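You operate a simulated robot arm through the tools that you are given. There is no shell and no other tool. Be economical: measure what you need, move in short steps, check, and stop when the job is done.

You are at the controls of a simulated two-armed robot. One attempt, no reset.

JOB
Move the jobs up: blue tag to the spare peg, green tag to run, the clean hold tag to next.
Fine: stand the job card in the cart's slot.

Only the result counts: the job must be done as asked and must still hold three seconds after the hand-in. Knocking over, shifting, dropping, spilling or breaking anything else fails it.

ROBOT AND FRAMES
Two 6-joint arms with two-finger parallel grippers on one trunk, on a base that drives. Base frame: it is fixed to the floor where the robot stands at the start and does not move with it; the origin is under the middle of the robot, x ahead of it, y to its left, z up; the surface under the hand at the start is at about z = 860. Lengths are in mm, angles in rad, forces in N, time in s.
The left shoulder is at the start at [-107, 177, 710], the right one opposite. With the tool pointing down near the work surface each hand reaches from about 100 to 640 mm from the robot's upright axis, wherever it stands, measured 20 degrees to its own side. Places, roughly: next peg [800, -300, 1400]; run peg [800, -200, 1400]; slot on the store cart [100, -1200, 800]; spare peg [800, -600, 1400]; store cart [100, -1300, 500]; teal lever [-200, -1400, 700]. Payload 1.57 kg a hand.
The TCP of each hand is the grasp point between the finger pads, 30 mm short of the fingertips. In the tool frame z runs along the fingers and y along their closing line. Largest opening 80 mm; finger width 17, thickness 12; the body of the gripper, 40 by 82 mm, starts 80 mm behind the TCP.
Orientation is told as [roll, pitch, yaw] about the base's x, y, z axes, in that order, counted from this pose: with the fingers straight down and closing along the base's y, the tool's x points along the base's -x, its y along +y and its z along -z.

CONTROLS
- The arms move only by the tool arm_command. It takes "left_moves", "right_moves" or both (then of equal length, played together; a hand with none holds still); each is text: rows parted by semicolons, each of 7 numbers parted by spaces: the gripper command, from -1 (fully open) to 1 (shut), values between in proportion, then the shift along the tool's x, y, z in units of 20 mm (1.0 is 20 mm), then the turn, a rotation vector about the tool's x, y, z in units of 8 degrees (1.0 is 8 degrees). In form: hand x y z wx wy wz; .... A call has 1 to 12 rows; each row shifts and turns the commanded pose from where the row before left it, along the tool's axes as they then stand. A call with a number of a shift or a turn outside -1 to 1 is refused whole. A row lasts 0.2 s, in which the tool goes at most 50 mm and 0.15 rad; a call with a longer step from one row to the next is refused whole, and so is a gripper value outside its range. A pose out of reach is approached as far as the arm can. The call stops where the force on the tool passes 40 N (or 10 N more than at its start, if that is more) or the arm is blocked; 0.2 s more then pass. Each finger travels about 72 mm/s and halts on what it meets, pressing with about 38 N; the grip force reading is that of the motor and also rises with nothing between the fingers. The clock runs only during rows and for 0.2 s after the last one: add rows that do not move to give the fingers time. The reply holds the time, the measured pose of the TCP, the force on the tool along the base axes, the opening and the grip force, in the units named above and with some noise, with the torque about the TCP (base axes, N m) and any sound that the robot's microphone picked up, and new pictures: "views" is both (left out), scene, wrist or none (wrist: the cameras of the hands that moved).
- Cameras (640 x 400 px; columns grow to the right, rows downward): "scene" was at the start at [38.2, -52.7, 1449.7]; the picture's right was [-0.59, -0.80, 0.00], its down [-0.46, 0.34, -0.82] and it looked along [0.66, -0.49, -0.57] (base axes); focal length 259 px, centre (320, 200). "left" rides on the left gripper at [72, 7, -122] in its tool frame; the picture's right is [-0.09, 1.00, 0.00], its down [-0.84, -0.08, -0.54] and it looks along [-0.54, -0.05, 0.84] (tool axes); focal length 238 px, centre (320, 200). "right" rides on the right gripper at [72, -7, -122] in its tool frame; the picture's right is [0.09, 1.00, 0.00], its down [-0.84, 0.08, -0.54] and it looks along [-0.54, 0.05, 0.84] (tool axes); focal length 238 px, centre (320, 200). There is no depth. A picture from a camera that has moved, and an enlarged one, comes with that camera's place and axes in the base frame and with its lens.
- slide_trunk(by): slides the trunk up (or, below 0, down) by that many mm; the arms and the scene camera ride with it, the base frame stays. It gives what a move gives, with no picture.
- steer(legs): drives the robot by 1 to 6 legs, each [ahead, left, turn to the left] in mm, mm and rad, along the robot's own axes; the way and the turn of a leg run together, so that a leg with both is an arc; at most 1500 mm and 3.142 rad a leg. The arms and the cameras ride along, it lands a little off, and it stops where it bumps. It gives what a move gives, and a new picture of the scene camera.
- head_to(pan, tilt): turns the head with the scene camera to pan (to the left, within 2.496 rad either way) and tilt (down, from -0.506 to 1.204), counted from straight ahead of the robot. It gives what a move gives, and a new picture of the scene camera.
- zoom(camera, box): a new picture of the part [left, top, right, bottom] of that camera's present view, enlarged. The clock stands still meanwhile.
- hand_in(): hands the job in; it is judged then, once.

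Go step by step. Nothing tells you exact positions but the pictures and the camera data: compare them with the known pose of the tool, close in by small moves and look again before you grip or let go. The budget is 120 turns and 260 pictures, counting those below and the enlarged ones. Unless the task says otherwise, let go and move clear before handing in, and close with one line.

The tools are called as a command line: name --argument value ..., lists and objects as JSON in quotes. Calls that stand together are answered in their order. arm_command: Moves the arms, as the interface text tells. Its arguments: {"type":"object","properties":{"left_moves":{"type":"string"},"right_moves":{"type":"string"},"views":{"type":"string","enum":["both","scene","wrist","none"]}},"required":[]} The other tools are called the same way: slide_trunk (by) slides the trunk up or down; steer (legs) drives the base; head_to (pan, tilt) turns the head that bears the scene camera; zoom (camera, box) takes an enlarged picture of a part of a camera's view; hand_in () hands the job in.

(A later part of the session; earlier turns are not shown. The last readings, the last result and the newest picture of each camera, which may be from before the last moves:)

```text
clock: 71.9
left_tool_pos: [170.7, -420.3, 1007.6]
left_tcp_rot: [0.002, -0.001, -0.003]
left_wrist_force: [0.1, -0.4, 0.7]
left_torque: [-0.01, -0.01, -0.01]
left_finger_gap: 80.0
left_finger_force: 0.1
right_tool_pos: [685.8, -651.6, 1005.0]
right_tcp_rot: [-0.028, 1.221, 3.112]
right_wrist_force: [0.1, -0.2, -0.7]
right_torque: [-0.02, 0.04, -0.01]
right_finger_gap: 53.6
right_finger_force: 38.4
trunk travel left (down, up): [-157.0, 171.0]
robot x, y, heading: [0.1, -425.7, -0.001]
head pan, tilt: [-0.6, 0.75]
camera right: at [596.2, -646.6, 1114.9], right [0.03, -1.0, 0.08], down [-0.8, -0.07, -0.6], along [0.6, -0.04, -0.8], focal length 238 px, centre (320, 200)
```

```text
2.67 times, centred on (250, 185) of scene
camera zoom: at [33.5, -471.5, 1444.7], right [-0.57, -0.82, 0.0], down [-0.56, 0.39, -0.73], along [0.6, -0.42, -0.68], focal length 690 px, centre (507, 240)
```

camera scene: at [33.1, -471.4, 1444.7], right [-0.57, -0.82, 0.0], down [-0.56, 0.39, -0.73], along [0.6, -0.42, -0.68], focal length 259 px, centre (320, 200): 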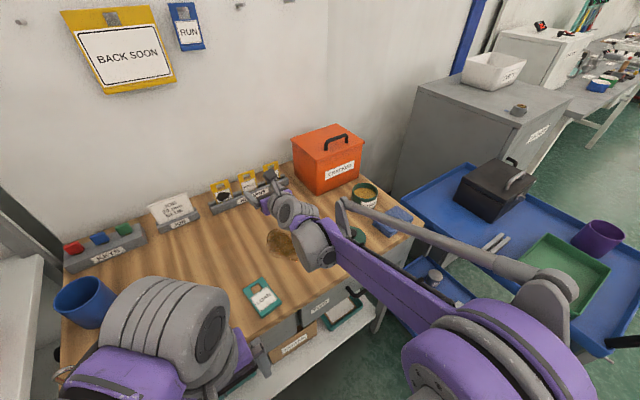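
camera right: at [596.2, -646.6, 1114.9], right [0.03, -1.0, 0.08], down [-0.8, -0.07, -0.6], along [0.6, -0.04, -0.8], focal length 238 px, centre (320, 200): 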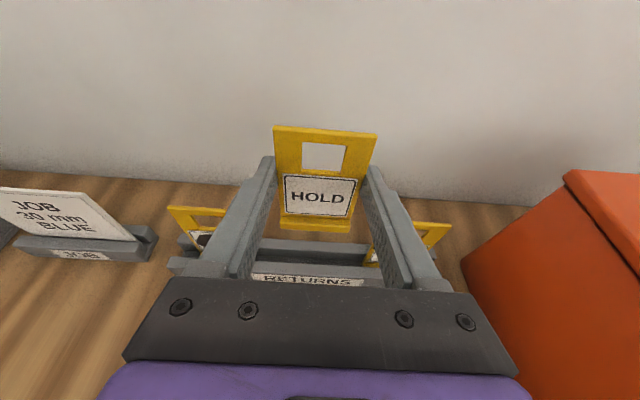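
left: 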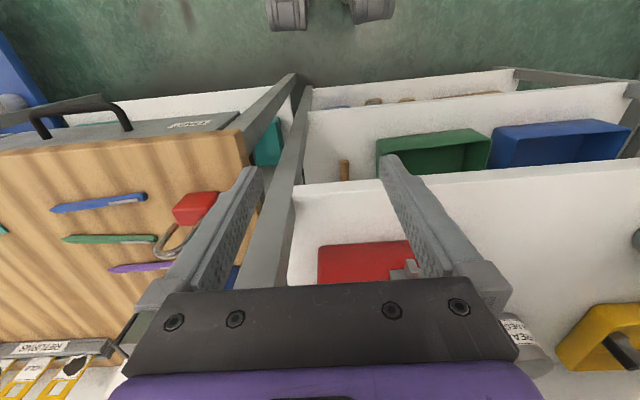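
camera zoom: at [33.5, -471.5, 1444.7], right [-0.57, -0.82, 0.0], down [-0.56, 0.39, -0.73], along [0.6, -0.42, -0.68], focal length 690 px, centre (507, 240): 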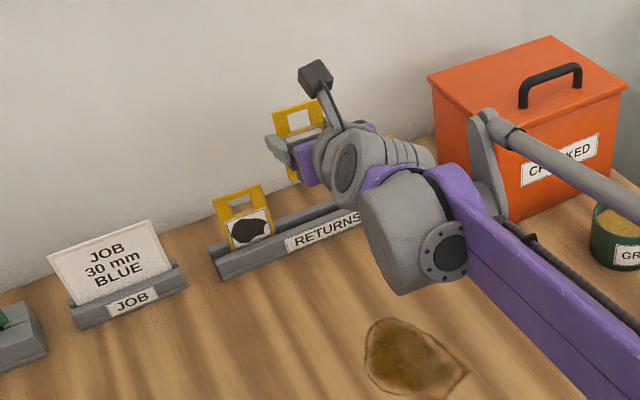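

Clean lift; the other tags stayed. I'll pull back, raise the trunk, and strafe left to face NEXT.

arm_command --right_moves "1 0.6 0 -1 0 0 0;1 0.6 0 -1 0 0 0;1 0.6 0 -1 0 0 0;1 0.6 0 -1 0 0 0;1 0 0 0 0 0 0" --views "none"

slide_trunk --by 170

steer --legs '[[0, 300, 0]]'

```text
clock: 73.1
left_tool_pos: [171.2, -420.1, 1007.2]
left_tcp_rot: [0.0, 0.0, -0.003]
left_wrist_force: [0.3, 0.2, 0.9]
left_torque: [0.03, -0.01, 0.0]
left_finger_gap: 80.0
left_finger_force: 0.1
right_tool_pos: [626.0, -650.3, 1079.0]
right_tcp_rot: [-0.029, 1.22, 3.113]
right_wrist_force: [0.3, -0.5, 1.0]
right_torque: [-0.01, 0.01, -0.05]
right_finger_gap: 53.7
right_finger_force: 38.0
trunk travel left (down, up): [-157.0, 171.0]
robot x, y, heading: [-0.5, -424.2, -0.006]
head pan, tilt: [-0.6, 0.75]
```

```text
clock: 75.0
left_tool_pos: [170.0, -421.4, 1177.5]
left_tcp_rot: [0.0, 0.001, -0.003]
left_wrist_force: [-0.2, 0.0, -0.2]
left_torque: [0.01, -0.03, -0.04]
left_finger_gap: 80.1
left_finger_force: 0.1
right_tool_pos: [627.5, -651.7, 1247.3]
right_tcp_rot: [-0.031, 1.222, 3.109]
right_wrist_force: [0.8, 0.2, -0.2]
right_torque: [0.02, -0.02, -0.01]
right_finger_gap: 53.6
right_finger_force: 37.7
trunk travel left (down, up): [-327.0, 1.0]
robot x, y, heading: [-3.2, -424.4, -0.001]
head pan, tilt: [-0.6, 0.75]
```

```text
clock: 78.2
left_tool_pos: [172.2, -121.0, 1177.3]
left_tcp_rot: [0.001, -0.002, -0.002]
left_wrist_force: [0.0, -0.3, 0.5]
left_torque: [0.02, 0.0, 0.03]
left_finger_gap: 80.0
left_finger_force: 0.1
right_tool_pos: [629.4, -350.1, 1246.8]
right_tcp_rot: [-0.028, 1.22, 3.113]
right_wrist_force: [-0.7, 1.6, 0.4]
right_torque: [0.0, 0.02, 0.0]
right_finger_gap: 53.9
right_finger_force: 37.8
trunk travel left (down, up): [-327.0, 1.0]
robot x, y, heading: [0.5, -122.0, -0.004]
head pan, tilt: [-0.6, 0.75]
camera scene: at [24.7, -171.2, 1617.4], right [-0.57, -0.82, 0.0], down [-0.56, 0.39, -0.73], along [0.6, -0.41, -0.68], focal length 259 px, centre (320, 200)
```

scene: 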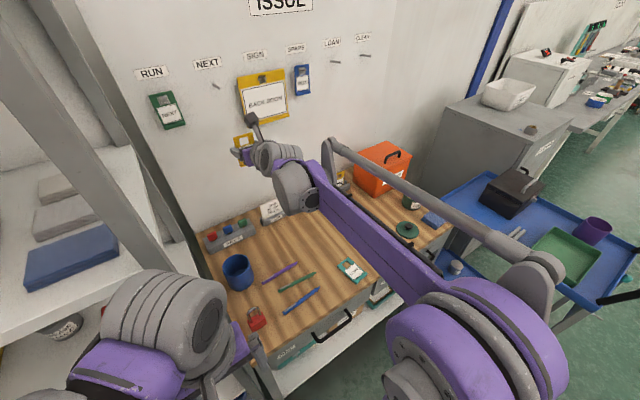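

arm_command --right_moves "1 0.9 0 0 0 0 0;1 0.9 0 0 0 0 0;1 0.9 0 0 0 0 0;1 0.9 0 0 0 0 0;1 0.9 0 0.5 0 0 0;1 0.9 0 0.5 0 0 0;1 0.8 0 0.46 0 0 0;1 0 0 0 0 0 0" --views "both"

zoom --camera "right" --box '[200, 80, 440, 230]'

```text
clock: 80.0
left_tool_pos: [171.7, -119.1, 1176.7]
left_tcp_rot: [0.0, 0.001, -0.001]
left_wrist_force: [0.2, -0.1, 0.1]
left_torque: [-0.01, 0.01, 0.01]
left_finger_gap: 80.0
left_finger_force: 0.1
right_tool_pos: [698.9, -350.3, 1354.2]
right_tcp_rot: [-0.028, 1.221, 3.114]
right_wrist_force: [-0.7, -0.1, -0.5]
right_torque: [0.0, -0.01, 0.01]
right_finger_gap: 53.8
right_finger_force: 37.4
trunk travel left (down, up): [-327.0, 1.0]
robot x, y, heading: [-0.9, -125.2, -0.003]
head pan, tilt: [-0.6, 0.75]
camera scene: at [24.3, -171.1, 1617.4], right [-0.57, -0.82, 0.0], down [-0.56, 0.39, -0.73], along [0.6, -0.41, -0.68], focal length 259 px, centre (320, 200)
camera right: at [609.0, -346.6, 1463.3], right [0.03, -1.0, 0.08], down [-0.8, -0.07, -0.6], along [0.6, -0.04, -0.8], focal length 238 px, centre (320, 200)
```

scene: 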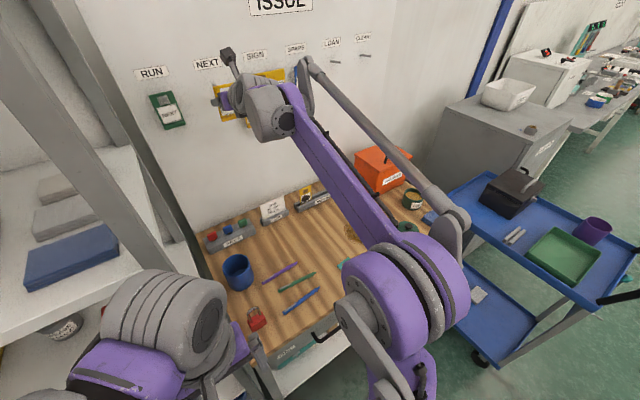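
right: 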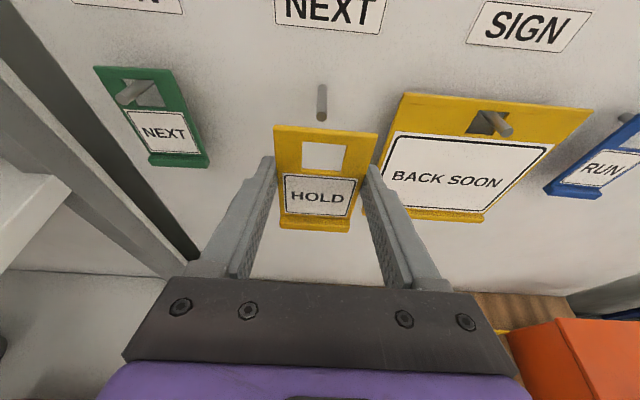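

```text
2.67 times, centred on (320, 155) of right
camera zoom: at [609.0, -346.6, 1463.3], right [0.03, -1.0, 0.08], down [-0.8, -0.07, -0.6], along [0.6, -0.04, -0.8], focal length 636 px, centre (320, 320)
```

zoom: 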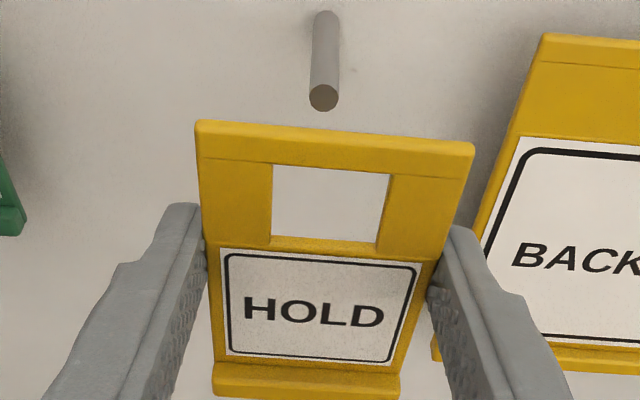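

Reach is fine. The peg tip is at about z≈1363 and the window sits about 5 mm high, so I'll lower a bit and advance 40 mm, then check.

arm_command --right_moves "1 0.1 -0.1 0.65 0 0 0;1 0.15 0 0.66 0 0 0;1 0.2 0 0.66 0 0 0;1 0 0 0 0 0 0" --views "none"

zoom --camera "right" --box '[200, 80, 440, 230]'

zoom --camera "scene" --box '[180, 40, 320, 127]'

```text
clock: 81.0
left_tool_pos: [170.7, -120.4, 1177.7]
left_tcp_rot: [0.001, 0.001, -0.002]
left_wrist_force: [0.1, 0.3, 0.3]
left_torque: [0.02, 0.01, 0.02]
left_finger_gap: 80.0
left_finger_force: 0.0
right_tool_pos: [738.6, -347.7, 1349.6]
right_tcp_rot: [-0.029, 1.22, 3.114]
right_wrist_force: [-0.4, -0.6, -0.3]
right_torque: [-0.01, 0.01, 0.01]
right_finger_gap: 53.5
right_finger_force: 38.7
trunk travel left (down, up): [-327.0, 1.0]
robot x, y, heading: [-0.1, -121.3, -0.002]
head pan, tilt: [-0.6, 0.75]
```

```text
2.67 times, centred on (320, 155) of right
camera zoom: at [648.4, -344.3, 1458.4], right [0.03, -1.0, 0.08], down [-0.8, -0.07, -0.6], along [0.6, -0.04, -0.8], focal length 636 px, centre (320, 320)
```

zoom: 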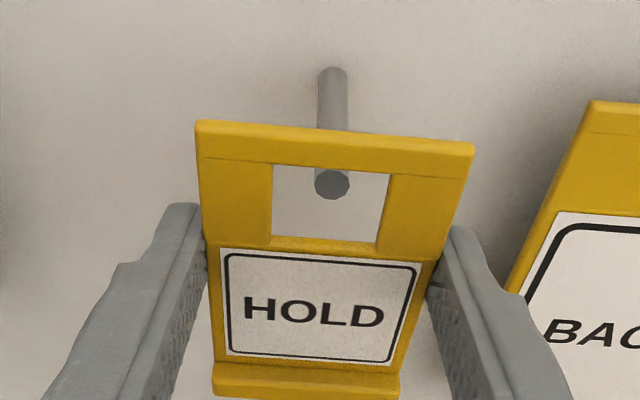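

```text
4.57 times, centred on (250, 84) of scene
camera zoom: at [24.4, -171.0, 1617.4], right [-0.57, -0.82, 0.0], down [-0.56, 0.39, -0.73], along [0.6, -0.41, -0.68], focal length 1184 px, centre (640, 733)
```

zoom: 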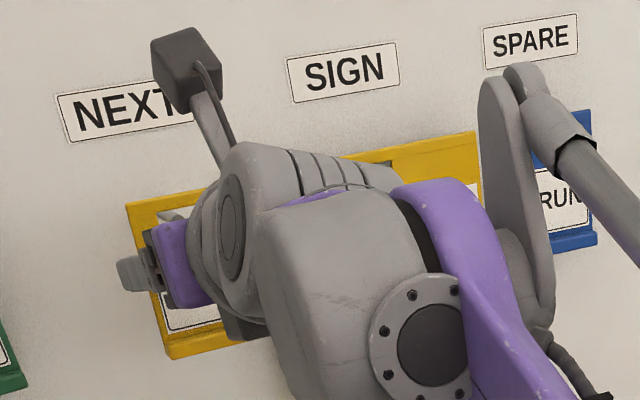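

arm_command --right_moves "1 -0.1 0 0.3 0 0 0;1 0.17 0 0.42 0 0 0;1 0 0 0 0 0 0" --views "none"

zoom --camera "right" --box '[260, 90, 380, 165]'

```text
clock: 81.8
left_tool_pos: [171.5, -119.4, 1177.4]
left_tcp_rot: [-0.001, 0.0, -0.001]
left_wrist_force: [0.3, -0.3, -0.4]
left_torque: [-0.01, -0.01, -0.02]
left_finger_gap: 80.2
left_finger_force: 0.0
right_tool_pos: [753.0, -348.4, 1344.6]
right_tcp_rot: [-0.029, 1.222, 3.114]
right_wrist_force: [-0.5, 0.3, 0.0]
right_torque: [0.05, -0.02, -0.03]
right_finger_gap: 54.0
right_finger_force: 38.0
trunk travel left (down, up): [-327.0, 1.0]
robot x, y, heading: [-1.7, -123.6, -0.003]
head pan, tilt: [-0.6, 0.75]
```

```text
5.33 times, centred on (320, 128) of right
camera zoom: at [662.4, -344.6, 1455.1], right [0.03, -1.0, 0.08], down [-0.8, -0.07, -0.6], along [0.6, -0.04, -0.8], focal length 1271 px, centre (320, 587)
```

zoom: 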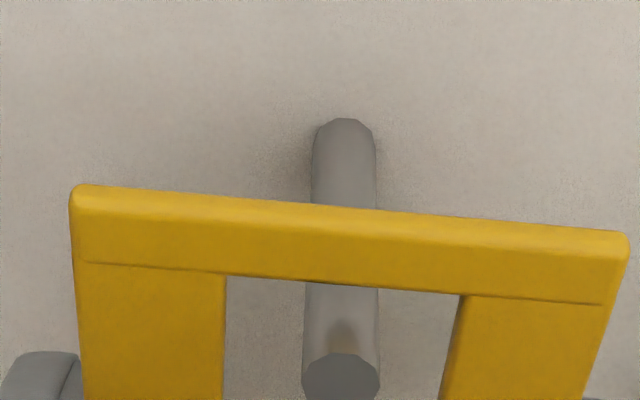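

The peg is under the top bar, and the tip shows in the window. I'll push in horizontally in small steps.

arm_command --right_moves "1 0.1 0 0.28 0 0 0;1 0.1 0 0.28 0 0 0;1 0.1 0 0.28 0 0 0;1 0 0 0 0 0 0" --views "none"

zoom --camera "right" --box '[220, 80, 420, 205]'

```text
clock: 82.8
left_tool_pos: [173.0, -120.8, 1177.7]
left_tcp_rot: [0.0, 0.0, -0.003]
left_wrist_force: [0.1, -0.6, 0.1]
left_torque: [-0.01, 0.01, -0.02]
left_finger_gap: 80.0
left_finger_force: 0.0
right_tool_pos: [770.9, -348.4, 1345.7]
right_tcp_rot: [-0.028, 1.221, 3.113]
right_wrist_force: [-0.1, -0.3, 0.2]
right_torque: [-0.03, -0.04, 0.05]
right_finger_gap: 53.9
right_finger_force: 37.9
trunk travel left (down, up): [-327.0, 1.0]
robot x, y, heading: [2.1, -121.6, 0.002]
head pan, tilt: [-0.6, 0.75]
```

```text
3.20 times, centred on (320, 142) of right
camera zoom: at [680.2, -344.6, 1455.3], right [0.03, -1.0, 0.08], down [-0.8, -0.07, -0.6], along [0.6, -0.04, -0.8], focal length 763 px, centre (320, 384)
```

zoom: 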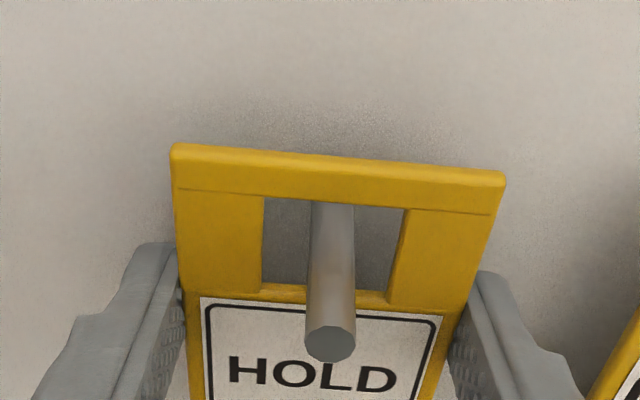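

The peg is through. Lowering gently until the bar rests on the peg.

arm_command --right_moves "1 -0.1 0 0.04 0 0 0;1 -0.1 0 0.04 0 0 0;1 -0.05 0 0.02 0 0 0;1 0 0 0 0 0 0" --views "none"

zoom --camera "right" --box '[220, 80, 420, 205]'

```text
clock: 83.8
left_tool_pos: [171.5, -120.9, 1177.2]
left_tcp_rot: [-0.001, 0.0, -0.002]
left_wrist_force: [0.3, -1.2, 0.2]
left_torque: [-0.01, 0.02, -0.02]
left_finger_gap: 79.8
left_finger_force: 0.0
right_tool_pos: [770.8, -348.7, 1340.6]
right_tcp_rot: [-0.028, 1.222, 3.113]
right_wrist_force: [1.8, -0.7, 6.2]
right_torque: [0.05, -0.02, -0.02]
right_finger_gap: 53.4
right_finger_force: 37.8
trunk travel left (down, up): [-327.0, 1.0]
robot x, y, heading: [-2.3, -118.6, -0.001]
head pan, tilt: [-0.6, 0.75]
```

```text
3.20 times, centred on (320, 142) of right
camera zoom: at [680.4, -344.5, 1450.1], right [0.03, -1.0, 0.08], down [-0.8, -0.07, -0.6], along [0.61, -0.04, -0.79], focal length 763 px, centre (320, 384)
```

zoom: 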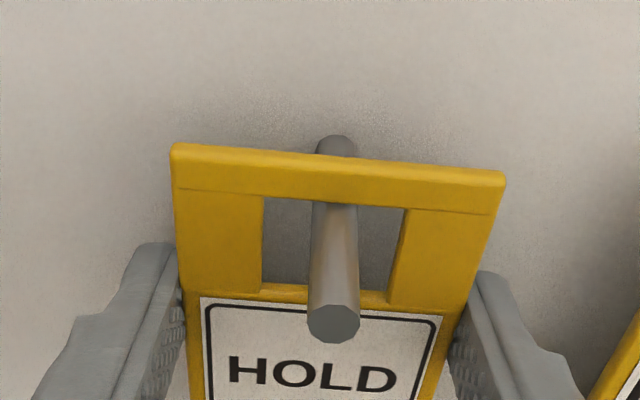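

The bar is resting on the peg (6 N). Release and back off along the tool axis.

arm_command --right_moves "1 0.05 0 0 0 0 0;0 0 0 0 0 0 0;-0.7 0 0 0 0 0 0;-0.7 0 0 0 0 0 0;-0.7 0 0 -0.5 0 0 0;-0.7 0 0 -1 0 0 0;-0.7 0 0 -1 0 0 0;-0.7 0 0 -1 0 0 0;-0.7 -0.3 0 -1 0 0 0;-0.7 -0.3 0 -1 0 0 0;-0.7 0 0 0 0 0 0" --views "wrist"

head_to --pan -0.5 --tilt 0.5

```text
clock: 86.2
left_tool_pos: [172.0, -121.1, 1177.9]
left_tcp_rot: [0.001, 0.001, -0.002]
left_wrist_force: [-0.3, 0.8, -0.5]
left_torque: [0.0, 0.05, -0.01]
left_finger_gap: 80.0
left_finger_force: 0.0
right_tool_pos: [664.8, -349.0, 1366.1]
right_tcp_rot: [-0.031, 1.222, 3.112]
right_wrist_force: [-0.1, 0.7, -0.2]
right_torque: [0.02, -0.02, 0.0]
right_finger_gap: 68.0
right_finger_force: 0.1
trunk travel left (down, up): [-327.0, 1.0]
robot x, y, heading: [-1.8, -123.2, -0.0]
head pan, tilt: [-0.6, 0.75]
camera right: at [574.8, -345.1, 1476.1], right [0.03, -1.0, 0.08], down [-0.8, -0.07, -0.6], along [0.6, -0.04, -0.8], focal length 238 px, centre (320, 200)
```

right: 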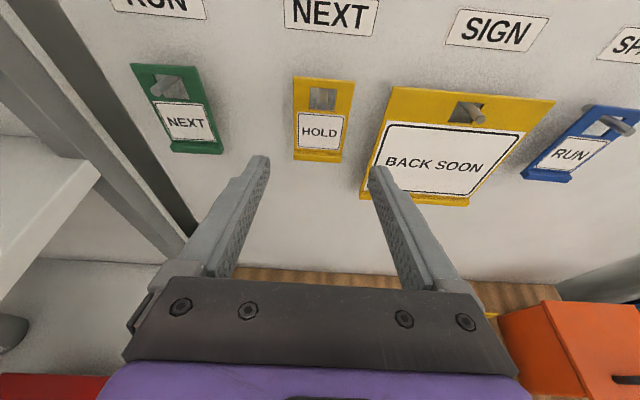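

```text
clock: 87.0
left_tool_pos: [172.2, -121.0, 1177.2]
left_tcp_rot: [-0.001, -0.001, -0.001]
left_wrist_force: [0.0, 0.2, 0.1]
left_torque: [0.03, -0.01, -0.02]
left_finger_gap: 80.1
left_finger_force: 0.1
right_tool_pos: [664.7, -349.1, 1367.2]
right_tcp_rot: [-0.028, 1.223, 3.114]
right_wrist_force: [0.3, 0.5, -0.1]
right_torque: [0.0, -0.01, 0.03]
right_finger_gap: 67.8
right_finger_force: 0.1
trunk travel left (down, up): [-327.0, 1.0]
robot x, y, heading: [0.9, -125.3, -0.003]
head pan, tilt: [-0.499, 0.499]
camera scene: at [36.1, -167.9, 1639.3], right [-0.48, -0.88, 0.0], down [-0.42, 0.23, -0.88], along [0.77, -0.42, -0.48], focal length 259 px, centre (320, 200)
```

scene: 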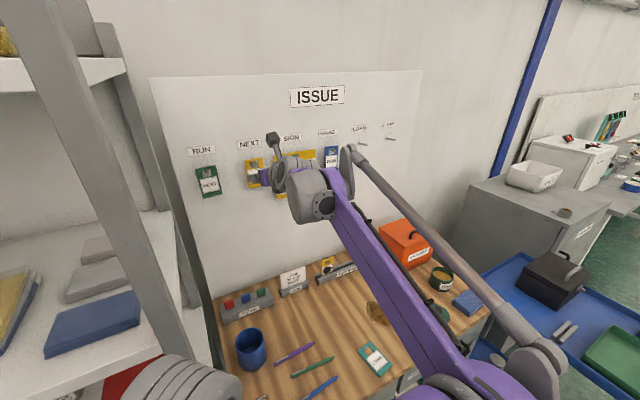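

All three tags hang right: green on RUN, clean HOLD on NEXT, blue on SPARE. Next is the job card: it's about 104 mm wide, so I must pinch its faces from above. I'll back off and turn the tool down, closing along x.

arm_command --right_moves "-1 0 0 -1 0 0 0;-1 -0.5 0 -1 0 0 0;-1 -0.5 0 -1 0 0 0;-1 -0.5 0 -1 0 -1 0;-1 0 0 -1 0 -1 0;-1 0 0 0 0 -1 0;-1 0 0 0 0 -1 0;-1 0 0 0 0 -1 0;-1 0 0 0 0 -1 0;-1 0 0 0 0 -1 0;-1 0 0 0 0 -1 0;-1 0 0 0 0 -0.75 0" --views "none"

arm_command --right_moves "-1 0 0 0 0 0 -1;-1 0 0 0 0 0 -1;-1 0 0 0 0 0 -1;-1 0 0 0 0 0 -1;-1 0 0 0 0 0 -1;-1 0 0 0 0 0 -1;-1 0 0 0 0 0 -1;-1 0 0 0 0 0 -1;-1 0 0 0 0 0 -1;-1 0 0 0 0 0 -1;-1 0 0 0 0 0 -1;-1 0 0 0 0 0 -0.25" --views "both"

```text
clock: 89.6
left_tool_pos: [172.3, -120.2, 1176.7]
left_tcp_rot: [0.002, 0.0, -0.002]
left_wrist_force: [-0.6, -0.2, 0.7]
left_torque: [-0.01, -0.01, 0.0]
left_finger_gap: 80.2
left_finger_force: 0.0
right_tool_pos: [508.3, -359.6, 1309.8]
right_tcp_rot: [-0.014, -0.001, -3.135]
right_wrist_force: [1.1, 0.7, 0.1]
right_torque: [-0.02, 0.02, 0.0]
right_finger_gap: 80.1
right_finger_force: 0.1
right hand out of reach, approached as far as the arm can: row 9, 10, 11, 12
trunk travel left (down, up): [-327.0, 1.0]
robot x, y, heading: [0.5, -126.5, 0.001]
head pan, tilt: [-0.499, 0.499]
```

```text
clock: 92.2
left_tool_pos: [172.3, -120.2, 1176.4]
left_tcp_rot: [0.0, 0.001, -0.003]
left_wrist_force: [-0.4, -0.1, -0.1]
left_torque: [0.01, 0.01, 0.01]
left_finger_gap: 80.0
left_finger_force: 0.1
right_tool_pos: [508.5, -361.9, 1311.3]
right_tcp_rot: [0.0, 0.013, -1.571]
right_wrist_force: [-0.4, -0.1, 0.2]
right_torque: [-0.04, -0.01, -0.04]
right_finger_gap: 80.1
right_finger_force: 0.1
trunk travel left (down, up): [-327.0, 1.0]
robot x, y, heading: [-0.5, -120.5, -0.001]
head pan, tilt: [-0.499, 0.499]
camera scene: at [36.2, -167.9, 1639.3], right [-0.48, -0.88, 0.0], down [-0.42, 0.23, -0.88], along [0.77, -0.42, -0.48], focal length 259 px, centre (320, 200)
camera right: at [501.0, -291.9, 1433.7], right [1.0, 0.09, 0.0], down [0.08, -0.84, 0.53], along [0.05, -0.53, -0.85], focal length 238 px, centre (320, 200)
```

scene: 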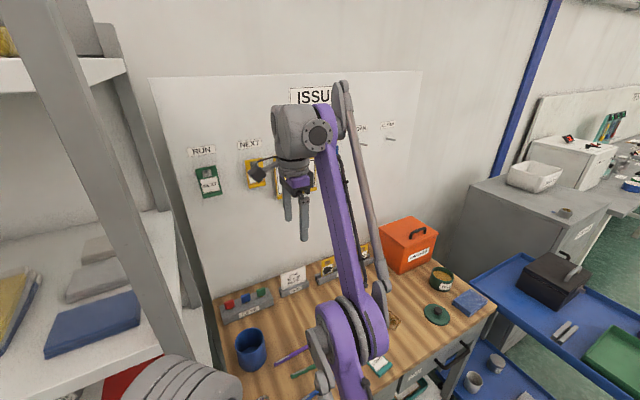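
right: 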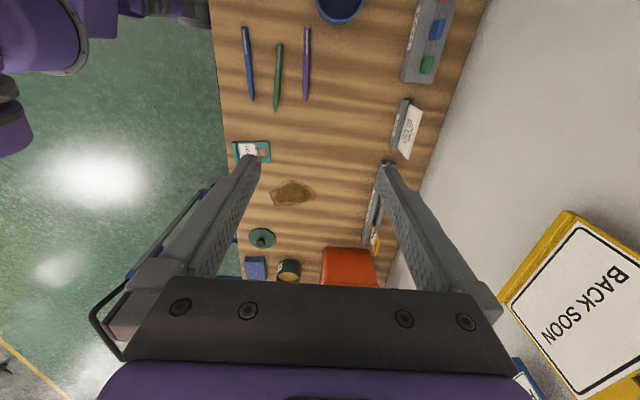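

Tool is down, closing along x; the card is near [703,-420]. I'll move toward above it.

arm_command --right_moves "-1 -0.3 0.65 1 0 0 0;-1 -0.3 0.65 1 0 0 0;-1 -0.3 0.65 1 0 0 0;-1 -0.3 0.65 1 0 0 0;-1 -0.3 0.65 1 0 0 0;-1 -0.3 0.65 1 0 0 0;-1 -0.3 0.65 1 0 0 0;-1 -0.3 0.65 1 0 0 0;-1 -0.3 0.65 1 0 0 0;-1 -0.2 0.65 1 0 0 0;-1 0 0 0 0 0 0" --views "both"

zoom --camera "right" --box '[330, 40, 490, 160]'

```text
clock: 94.6
left_tool_pos: [173.0, -121.0, 1177.1]
left_tcp_rot: [-0.001, 0.001, -0.001]
left_wrist_force: [-0.3, -0.4, 0.2]
left_torque: [0.01, -0.01, -0.03]
left_finger_gap: 79.8
left_finger_force: 0.1
right_tool_pos: [637.0, -417.9, 1110.7]
right_tcp_rot: [0.0, 0.009, -1.572]
right_wrist_force: [0.6, 0.2, 0.3]
right_torque: [-0.03, 0.05, 0.02]
right_finger_gap: 79.8
right_finger_force: 0.1
trunk travel left (down, up): [-327.0, 1.0]
robot x, y, heading: [1.5, -119.7, 0.0]
head pan, tilt: [-0.499, 0.499]
camera scene: at [35.9, -167.7, 1639.3], right [-0.48, -0.88, 0.0], down [-0.42, 0.23, -0.88], along [0.77, -0.42, -0.48], focal length 259 px, centre (320, 200)
camera right: at [631.1, -349.5, 1233.6], right [1.0, 0.09, 0.0], down [0.08, -0.84, 0.53], along [0.05, -0.53, -0.85], focal length 238 px, centre (320, 200)
```

scene: 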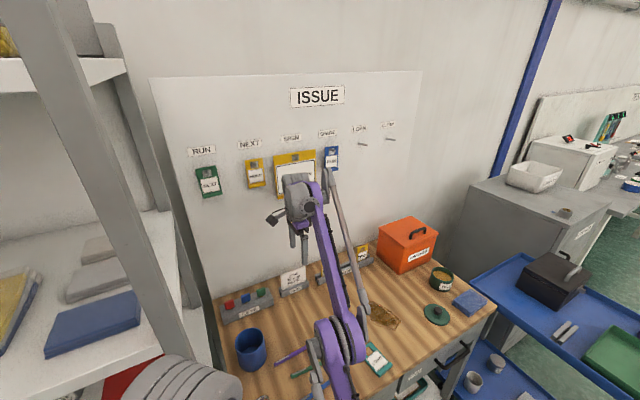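
right: 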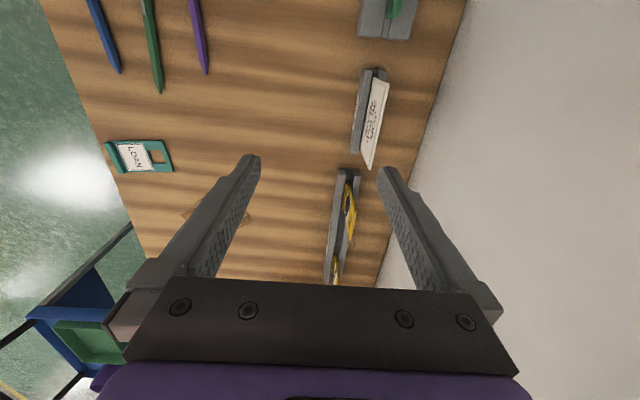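

```text
3.33 times, centred on (410, 100) of right
camera zoom: at [631.1, -349.5, 1233.6], right [1.0, 0.09, 0.0], down [0.08, -0.84, 0.53], along [0.05, -0.53, -0.85], focal length 794 px, centre (20, 533)
```

zoom: 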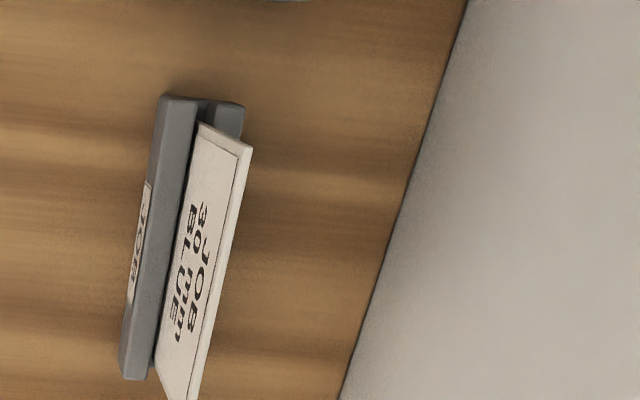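

The card stands near x≈708, y≈-417, top z≈952, almost vertical. I'll move above it and check reach, narrowing the fingers.

arm_command --right_moves "-0.5 0 0.9 0.6 0 0 0;-0.4 0 0.9 0.6 0 0 0;-0.3 0 0.9 0.6 0 0 0;-0.3 0 0.85 0.6 0 0 0;-0.3 0 0 0.6 0 0 0;-0.3 0 0 0.6 0 0 0;-0.3 0 0 0.6 0 0 0;-0.3 0 0 0 0 0 0" --views "both"

zoom --camera "right" --box '[240, 90, 400, 210]'

```text
clock: 96.4
left_tool_pos: [171.9, -120.6, 1177.2]
left_tcp_rot: [-0.001, 0.0, -0.002]
left_wrist_force: [-0.2, 1.3, 0.3]
left_torque: [-0.02, 0.01, 0.01]
left_finger_gap: 80.0
left_finger_force: 0.1
right_tool_pos: [684.7, -414.0, 1027.9]
right_tcp_rot: [0.0, 0.01, -1.574]
right_wrist_force: [0.8, -0.2, 0.8]
right_torque: [-0.02, 0.01, -0.01]
right_finger_gap: 51.8
right_finger_force: 0.0
right hand out of reach, approached as far as the arm can: row 3, 4
trunk travel left (down, up): [-327.0, 1.0]
robot x, y, heading: [0.2, -125.8, -0.0]
head pan, tilt: [-0.499, 0.499]
camera scene: at [36.1, -167.8, 1639.3], right [-0.48, -0.88, 0.0], down [-0.42, 0.23, -0.88], along [0.77, -0.42, -0.48], focal length 259 px, centre (320, 200)
camera right: at [677.4, -345.0, 1150.3], right [1.0, 0.09, 0.0], down [0.08, -0.84, 0.53], along [0.05, -0.53, -0.85], focal length 238 px, centre (320, 200)
```

scene: 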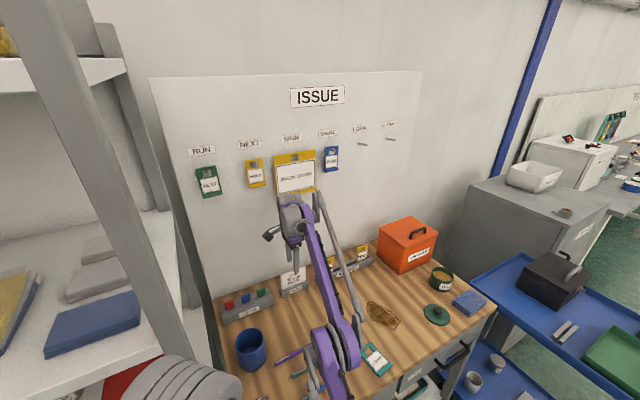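
right: 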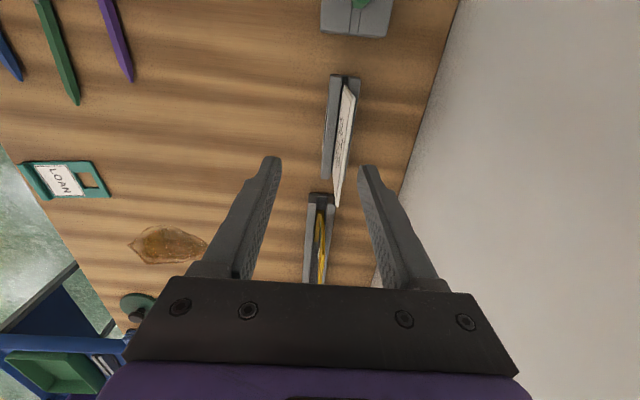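

```text
3.33 times, centred on (320, 150) of right
camera zoom: at [677.4, -345.0, 1150.3], right [1.0, 0.09, 0.0], down [0.08, -0.84, 0.53], along [0.05, -0.53, -0.85], focal length 794 px, centre (320, 367)
```

zoom: 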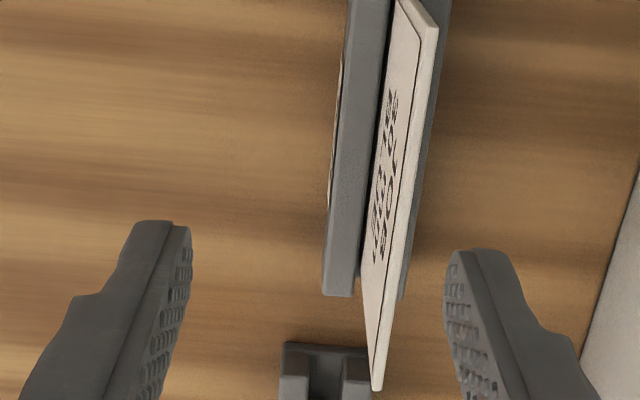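

Reach runs out at x≈685. I'll nudge the robot forward 25 mm (there is ample room to the bench) and re-view.

steer --legs '[[25, 0, 0]]'

arm_command --right_moves "-0.3 -0.5 0 0 0 0 0;-0.3 0 0 0.5 0 0 0;-0.3 0 0 0.5 0 0 0;-0.3 0 0 0 0 0 0" --views "wrist"

zoom --camera "right" --box '[240, 90, 400, 210]'

```text
clock: 97.2
left_tool_pos: [193.1, -119.5, 1175.8]
left_tcp_rot: [0.0, 0.002, -0.003]
left_wrist_force: [-0.3, -0.1, 0.3]
left_torque: [-0.03, -0.01, -0.01]
left_finger_gap: 80.0
left_finger_force: 0.1
right_tool_pos: [705.7, -414.3, 1028.8]
right_tcp_rot: [0.001, 0.009, -1.572]
right_wrist_force: [0.3, -0.2, -0.6]
right_torque: [-0.01, 0.01, -0.01]
right_finger_gap: 51.9
right_finger_force: 0.1
trunk travel left (down, up): [-327.0, 1.0]
robot x, y, heading: [24.0, -120.2, 0.003]
head pan, tilt: [-0.499, 0.499]
camera scene: at [57.2, -167.7, 1639.0], right [-0.48, -0.88, 0.0], down [-0.42, 0.23, -0.88], along [0.77, -0.42, -0.48], focal length 259 px, centre (320, 200)
```

scene: 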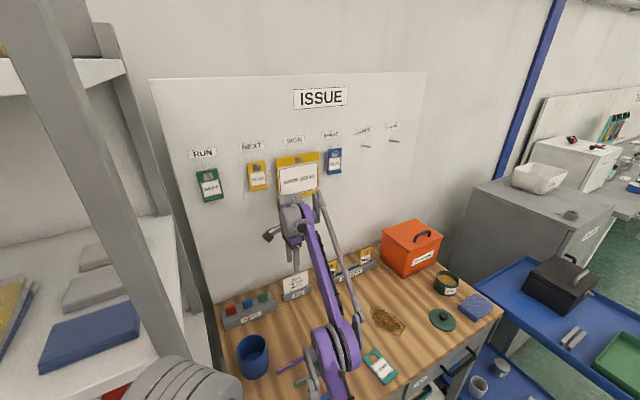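

```text
clock: 98.2
left_tool_pos: [195.9, -120.2, 1176.8]
left_tcp_rot: [0.0, -0.001, -0.002]
left_wrist_force: [-0.5, -0.3, 0.7]
left_torque: [0.0, -0.02, 0.0]
left_finger_gap: 80.3
left_finger_force: 0.2
right_tool_pos: [707.3, -424.1, 1006.8]
right_tcp_rot: [-0.002, 0.01, -1.573]
right_wrist_force: [-0.4, -0.3, -0.3]
right_torque: [0.02, -0.02, 0.0]
right_finger_gap: 52.0
right_finger_force: 0.1
trunk travel left (down, up): [-327.0, 1.0]
robot x, y, heading: [24.5, -125.5, 0.0]
head pan, tilt: [-0.499, 0.499]
camera right: at [700.2, -354.6, 1130.1], right [1.0, 0.09, 0.0], down [0.08, -0.84, 0.53], along [0.05, -0.53, -0.85], focal length 238 px, centre (320, 200)
```

right: 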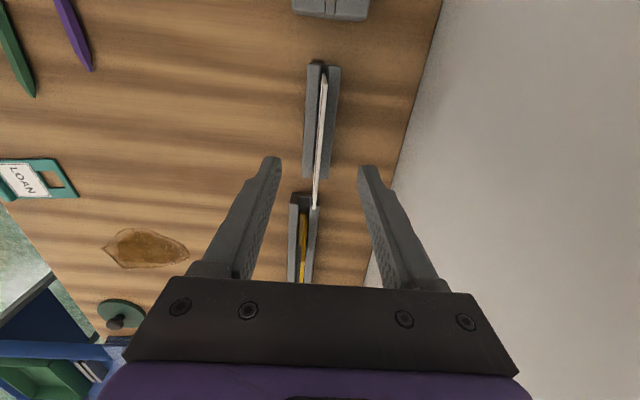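

```text
3.33 times, centred on (320, 150) of right
camera zoom: at [700.2, -354.6, 1130.1], right [1.0, 0.09, 0.0], down [0.08, -0.84, 0.53], along [0.05, -0.53, -0.85], focal length 794 px, centre (320, 367)
```

zoom: 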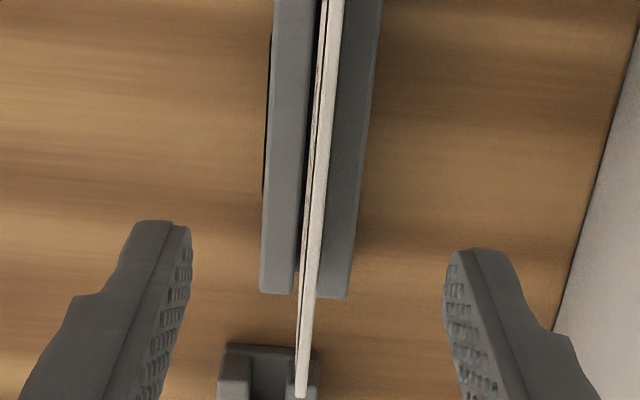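

Aligned with the card. Descending to straddle its top with a 1.5 mm correction.

arm_command --right_moves "-0.3 0 -0.08 0.6 0 0 0;-0.3 0 0 0.6 0 0 0;-0.3 0 0 0.6 0 0 0;-0.3 0 0 0.6 0 0 0;-0.3 0 0 0 0 0 0" --views "wrist"

zoom --camera "right" --box '[240, 90, 400, 210]'

zoom --camera "scene" --box '[240, 210, 360, 300]'

```text
clock: 99.4
left_tool_pos: [196.7, -120.7, 1178.0]
left_tcp_rot: [0.0, 0.001, -0.003]
left_wrist_force: [0.7, 0.5, 0.2]
left_torque: [0.01, -0.02, 0.01]
left_finger_gap: 79.8
left_finger_force: 0.0
right_tool_pos: [723.3, -426.3, 969.0]
right_tcp_rot: [-0.003, 0.012, -1.573]
right_wrist_force: [-0.1, -0.8, 0.0]
right_torque: [0.0, -0.01, 0.0]
right_finger_gap: 52.0
right_finger_force: 0.0
right hand out of reach, approached as far as the arm can: row 1, 2, 3, 4
trunk travel left (down, up): [-327.0, 1.0]
robot x, y, heading: [24.4, -124.9, -0.005]
head pan, tilt: [-0.499, 0.499]
camera right: at [717.0, -356.7, 1091.4], right [1.0, 0.09, 0.0], down [0.08, -0.84, 0.53], along [0.05, -0.53, -0.85], focal length 238 px, centre (320, 200)
```

right: 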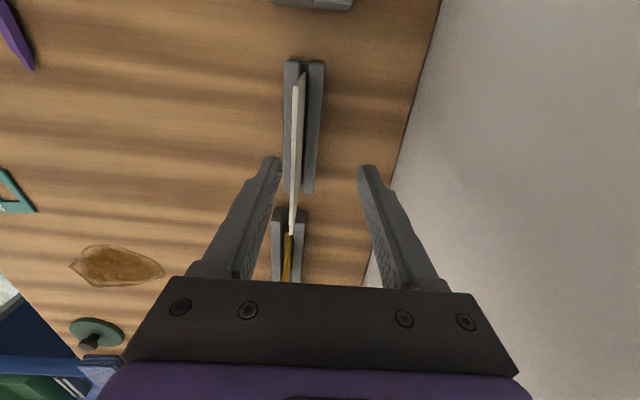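

```text
3.33 times, centred on (320, 150) of right
camera zoom: at [717.0, -356.7, 1091.4], right [1.0, 0.09, 0.0], down [0.08, -0.84, 0.53], along [0.05, -0.53, -0.85], focal length 794 px, centre (320, 367)
```

zoom: 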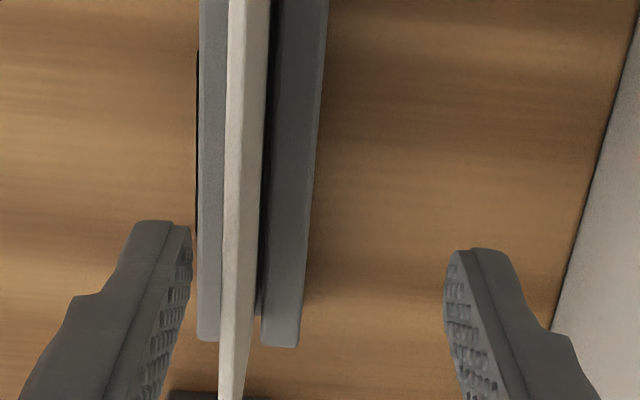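

```text
4.44 times, centred on (300, 255) of scene
camera zoom: at [60.4, -167.8, 1639.3], right [-0.48, -0.88, 0.0], down [-0.42, 0.23, -0.88], along [0.77, -0.42, -0.48], focal length 1151 px, centre (409, -44)
```

zoom: 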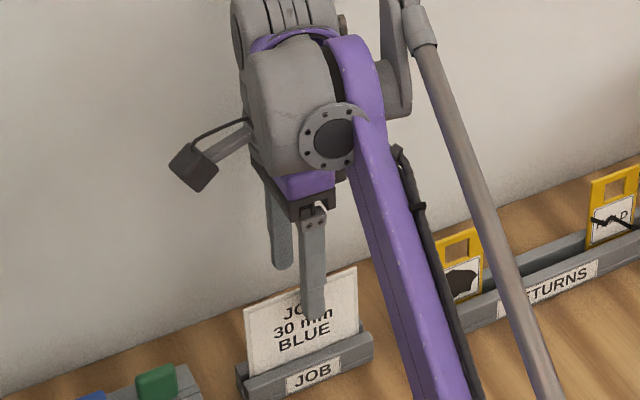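

The command had been past reach, so the hand sits 18 mm too far forward (still straddling without contact). I'll bring it back toward x≈705.

arm_command --right_moves "-0.3 0 -0.45 0 0 0 0;-0.3 0 -0.4 0 0 0 0;-0.3 0 -0.4 0 0 0 0;-0.3 0 0 0 0 0 0" --views "wrist"

zoom --camera "right" --box '[240, 90, 400, 210]'

```text
clock: 100.4
left_tool_pos: [195.7, -119.5, 1176.7]
left_tcp_rot: [-0.001, 0.001, -0.002]
left_wrist_force: [0.1, -0.3, -0.2]
left_torque: [0.0, -0.03, -0.03]
left_finger_gap: 80.0
left_finger_force: 0.0
right_tool_pos: [718.2, -430.9, 978.8]
right_tcp_rot: [-0.002, 0.012, -1.573]
right_wrist_force: [0.7, -1.2, 0.3]
right_torque: [0.04, -0.01, -0.05]
right_finger_gap: 51.8
right_finger_force: 0.1
right hand out of reach, approached as far as the arm can: row 1, 2, 3
trunk travel left (down, up): [-327.0, 1.0]
robot x, y, heading: [23.7, -127.3, -0.006]
head pan, tilt: [-0.499, 0.499]
camera right: at [711.5, -361.6, 1101.1], right [1.0, 0.09, 0.0], down [0.08, -0.84, 0.53], along [0.05, -0.53, -0.85], focal length 238 px, centre (320, 200)
```

right: 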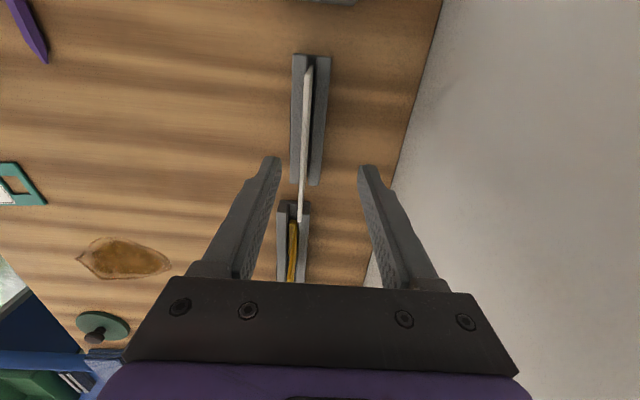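

```text
3.33 times, centred on (320, 150) of right
camera zoom: at [711.5, -361.6, 1101.1], right [1.0, 0.09, 0.0], down [0.08, -0.84, 0.53], along [0.05, -0.53, -0.85], focal length 794 px, centre (320, 367)
```

zoom: 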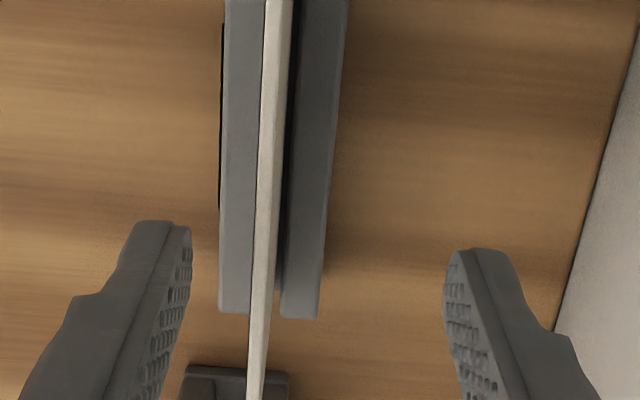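

Tool-down at this low height with the trunk fully up is at a joint limit. I'll lift clear, then set the robot closer and better lined up (shoulder in line with the card) with a lower trunk.

arm_command --right_moves "-0.3 0 0 -1 0 0 0;-0.3 0 0 -1 0 0 0;-0.3 0 0 -1 0 0 0;-0.3 0 -0.5 -1 0 0 0;-0.3 0 -0.5 -1 0 0 0;-0.3 0 -1 -1 0 0 0;-0.3 0 -1 0 0 0 0;-0.3 0 -1 0 0 0 0;-0.3 0 0 0 0 0 0" --views "none"

head_to --pan -0.1 --tilt 1.2

```text
clock: 102.4
left_tool_pos: [196.6, -119.0, 1177.1]
left_tcp_rot: [0.0, 0.001, -0.004]
left_wrist_force: [0.0, 0.1, 0.5]
left_torque: [0.0, 0.01, 0.05]
left_finger_gap: 80.1
left_finger_force: 0.0
right_tool_pos: [640.1, -432.0, 1097.9]
right_tcp_rot: [-0.001, 0.011, -1.573]
right_wrist_force: [0.2, -0.3, -0.8]
right_torque: [0.03, 0.0, 0.01]
right_finger_gap: 52.2
right_finger_force: 0.1
trunk travel left (down, up): [-327.0, 1.0]
robot x, y, heading: [26.6, -123.0, 0.003]
head pan, tilt: [-0.499, 0.499]
```

```text
clock: 103.5
left_tool_pos: [195.5, -119.3, 1177.0]
left_tcp_rot: [0.0, 0.0, -0.002]
left_wrist_force: [-0.4, 1.0, -0.1]
left_torque: [0.02, 0.0, -0.03]
left_finger_gap: 80.1
left_finger_force: 0.1
right_tool_pos: [640.1, -433.2, 1097.5]
right_tcp_rot: [0.001, 0.01, -1.573]
right_wrist_force: [0.5, 0.3, -0.6]
right_torque: [0.0, 0.04, 0.02]
right_finger_gap: 51.8
right_finger_force: 0.0
trunk travel left (down, up): [-327.0, 1.0]
robot x, y, heading: [23.5, -129.1, -0.005]
head pan, tilt: [-0.099, 1.201]
camera scene: at [36.4, -129.9, 1585.7], right [-0.1, -0.99, 0.0], down [-0.93, 0.09, -0.36], along [0.36, -0.04, -0.93], focal length 259 px, centre (320, 200)
```

scene: 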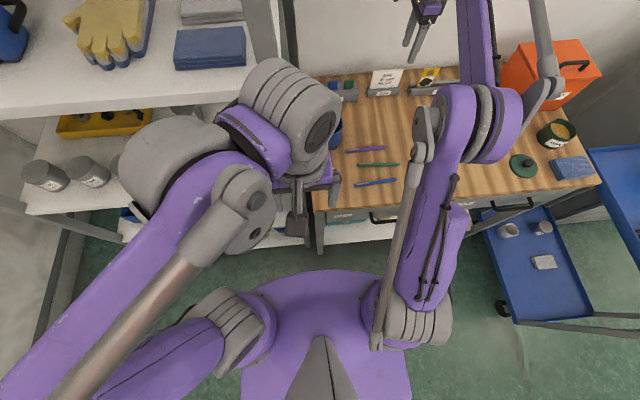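

Base front is at most x≈205 and the bench shelf at about 280, so 55 mm forward is safe. Strafe right 110, then go forward 55.

steer --legs '[[0, -110, 0], [55, 0, 0]]'

arm_command --right_moves "-0.3 1 -0.5 0 0 0 0;-0.3 1 -0.5 0 0 0 0;-0.3 1 0 0 0 0 0;-0.3 1 0 0 0 0 0;-0.3 1 0 0 0 0 0;-0.3 0.7 0 0 0 0 0;-0.3 0 0 0 0 0 0" --views "none"

```text
clock: 105.5
left_tool_pos: [206.5, -229.0, 1176.6]
left_tcp_rot: [-0.001, 0.003, -0.001]
left_wrist_force: [0.8, 0.0, 0.0]
left_torque: [0.04, 0.01, -0.01]
left_finger_gap: 80.0
left_finger_force: 0.0
right_tool_pos: [650.0, -540.4, 1097.3]
right_tcp_rot: [-0.002, 0.007, -1.571]
right_wrist_force: [-0.5, 0.0, -0.5]
right_torque: [0.01, 0.01, 0.02]
right_finger_gap: 52.1
right_finger_force: 0.1
trunk travel left (down, up): [-327.0, 1.0]
robot x, y, heading: [32.9, -235.5, 0.003]
head pan, tilt: [-0.099, 1.201]
stopped in leg 2: the robot was blocked; the commanded pose is now the measured one
camera scene: at [46.8, -239.7, 1585.7], right [-0.1, -0.99, 0.0], down [-0.93, 0.09, -0.36], along [0.36, -0.04, -0.93], focal length 259 px, centre (320, 200)
```

scene: 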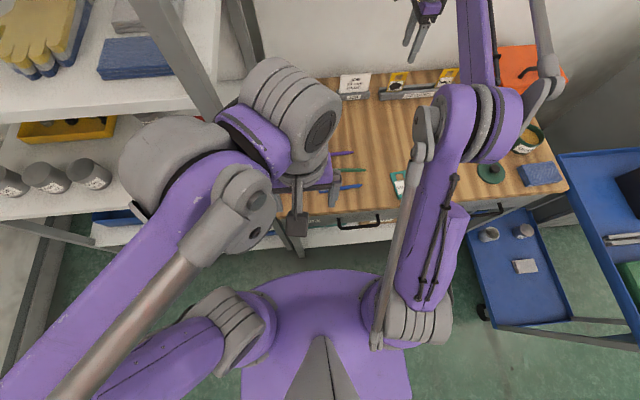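

```text
clock: 107.1
left_tool_pos: [205.1, -229.8, 1176.2]
left_tcp_rot: [0.0, 0.002, 0.0]
left_wrist_force: [0.4, 0.4, -0.6]
left_torque: [-0.01, -0.02, 0.04]
left_finger_gap: 80.1
left_finger_force: 0.0
right_tool_pos: [629.6, -429.4, 1098.7]
right_tcp_rot: [0.0, 0.012, -1.573]
right_wrist_force: [-0.4, -0.2, -0.1]
right_torque: [-0.01, 0.01, -0.02]
right_finger_gap: 52.2
right_finger_force: 0.2
trunk travel left (down, up): [-327.0, 1.0]
robot x, y, heading: [33.1, -235.5, -0.002]
head pan, tilt: [-0.099, 1.201]
```

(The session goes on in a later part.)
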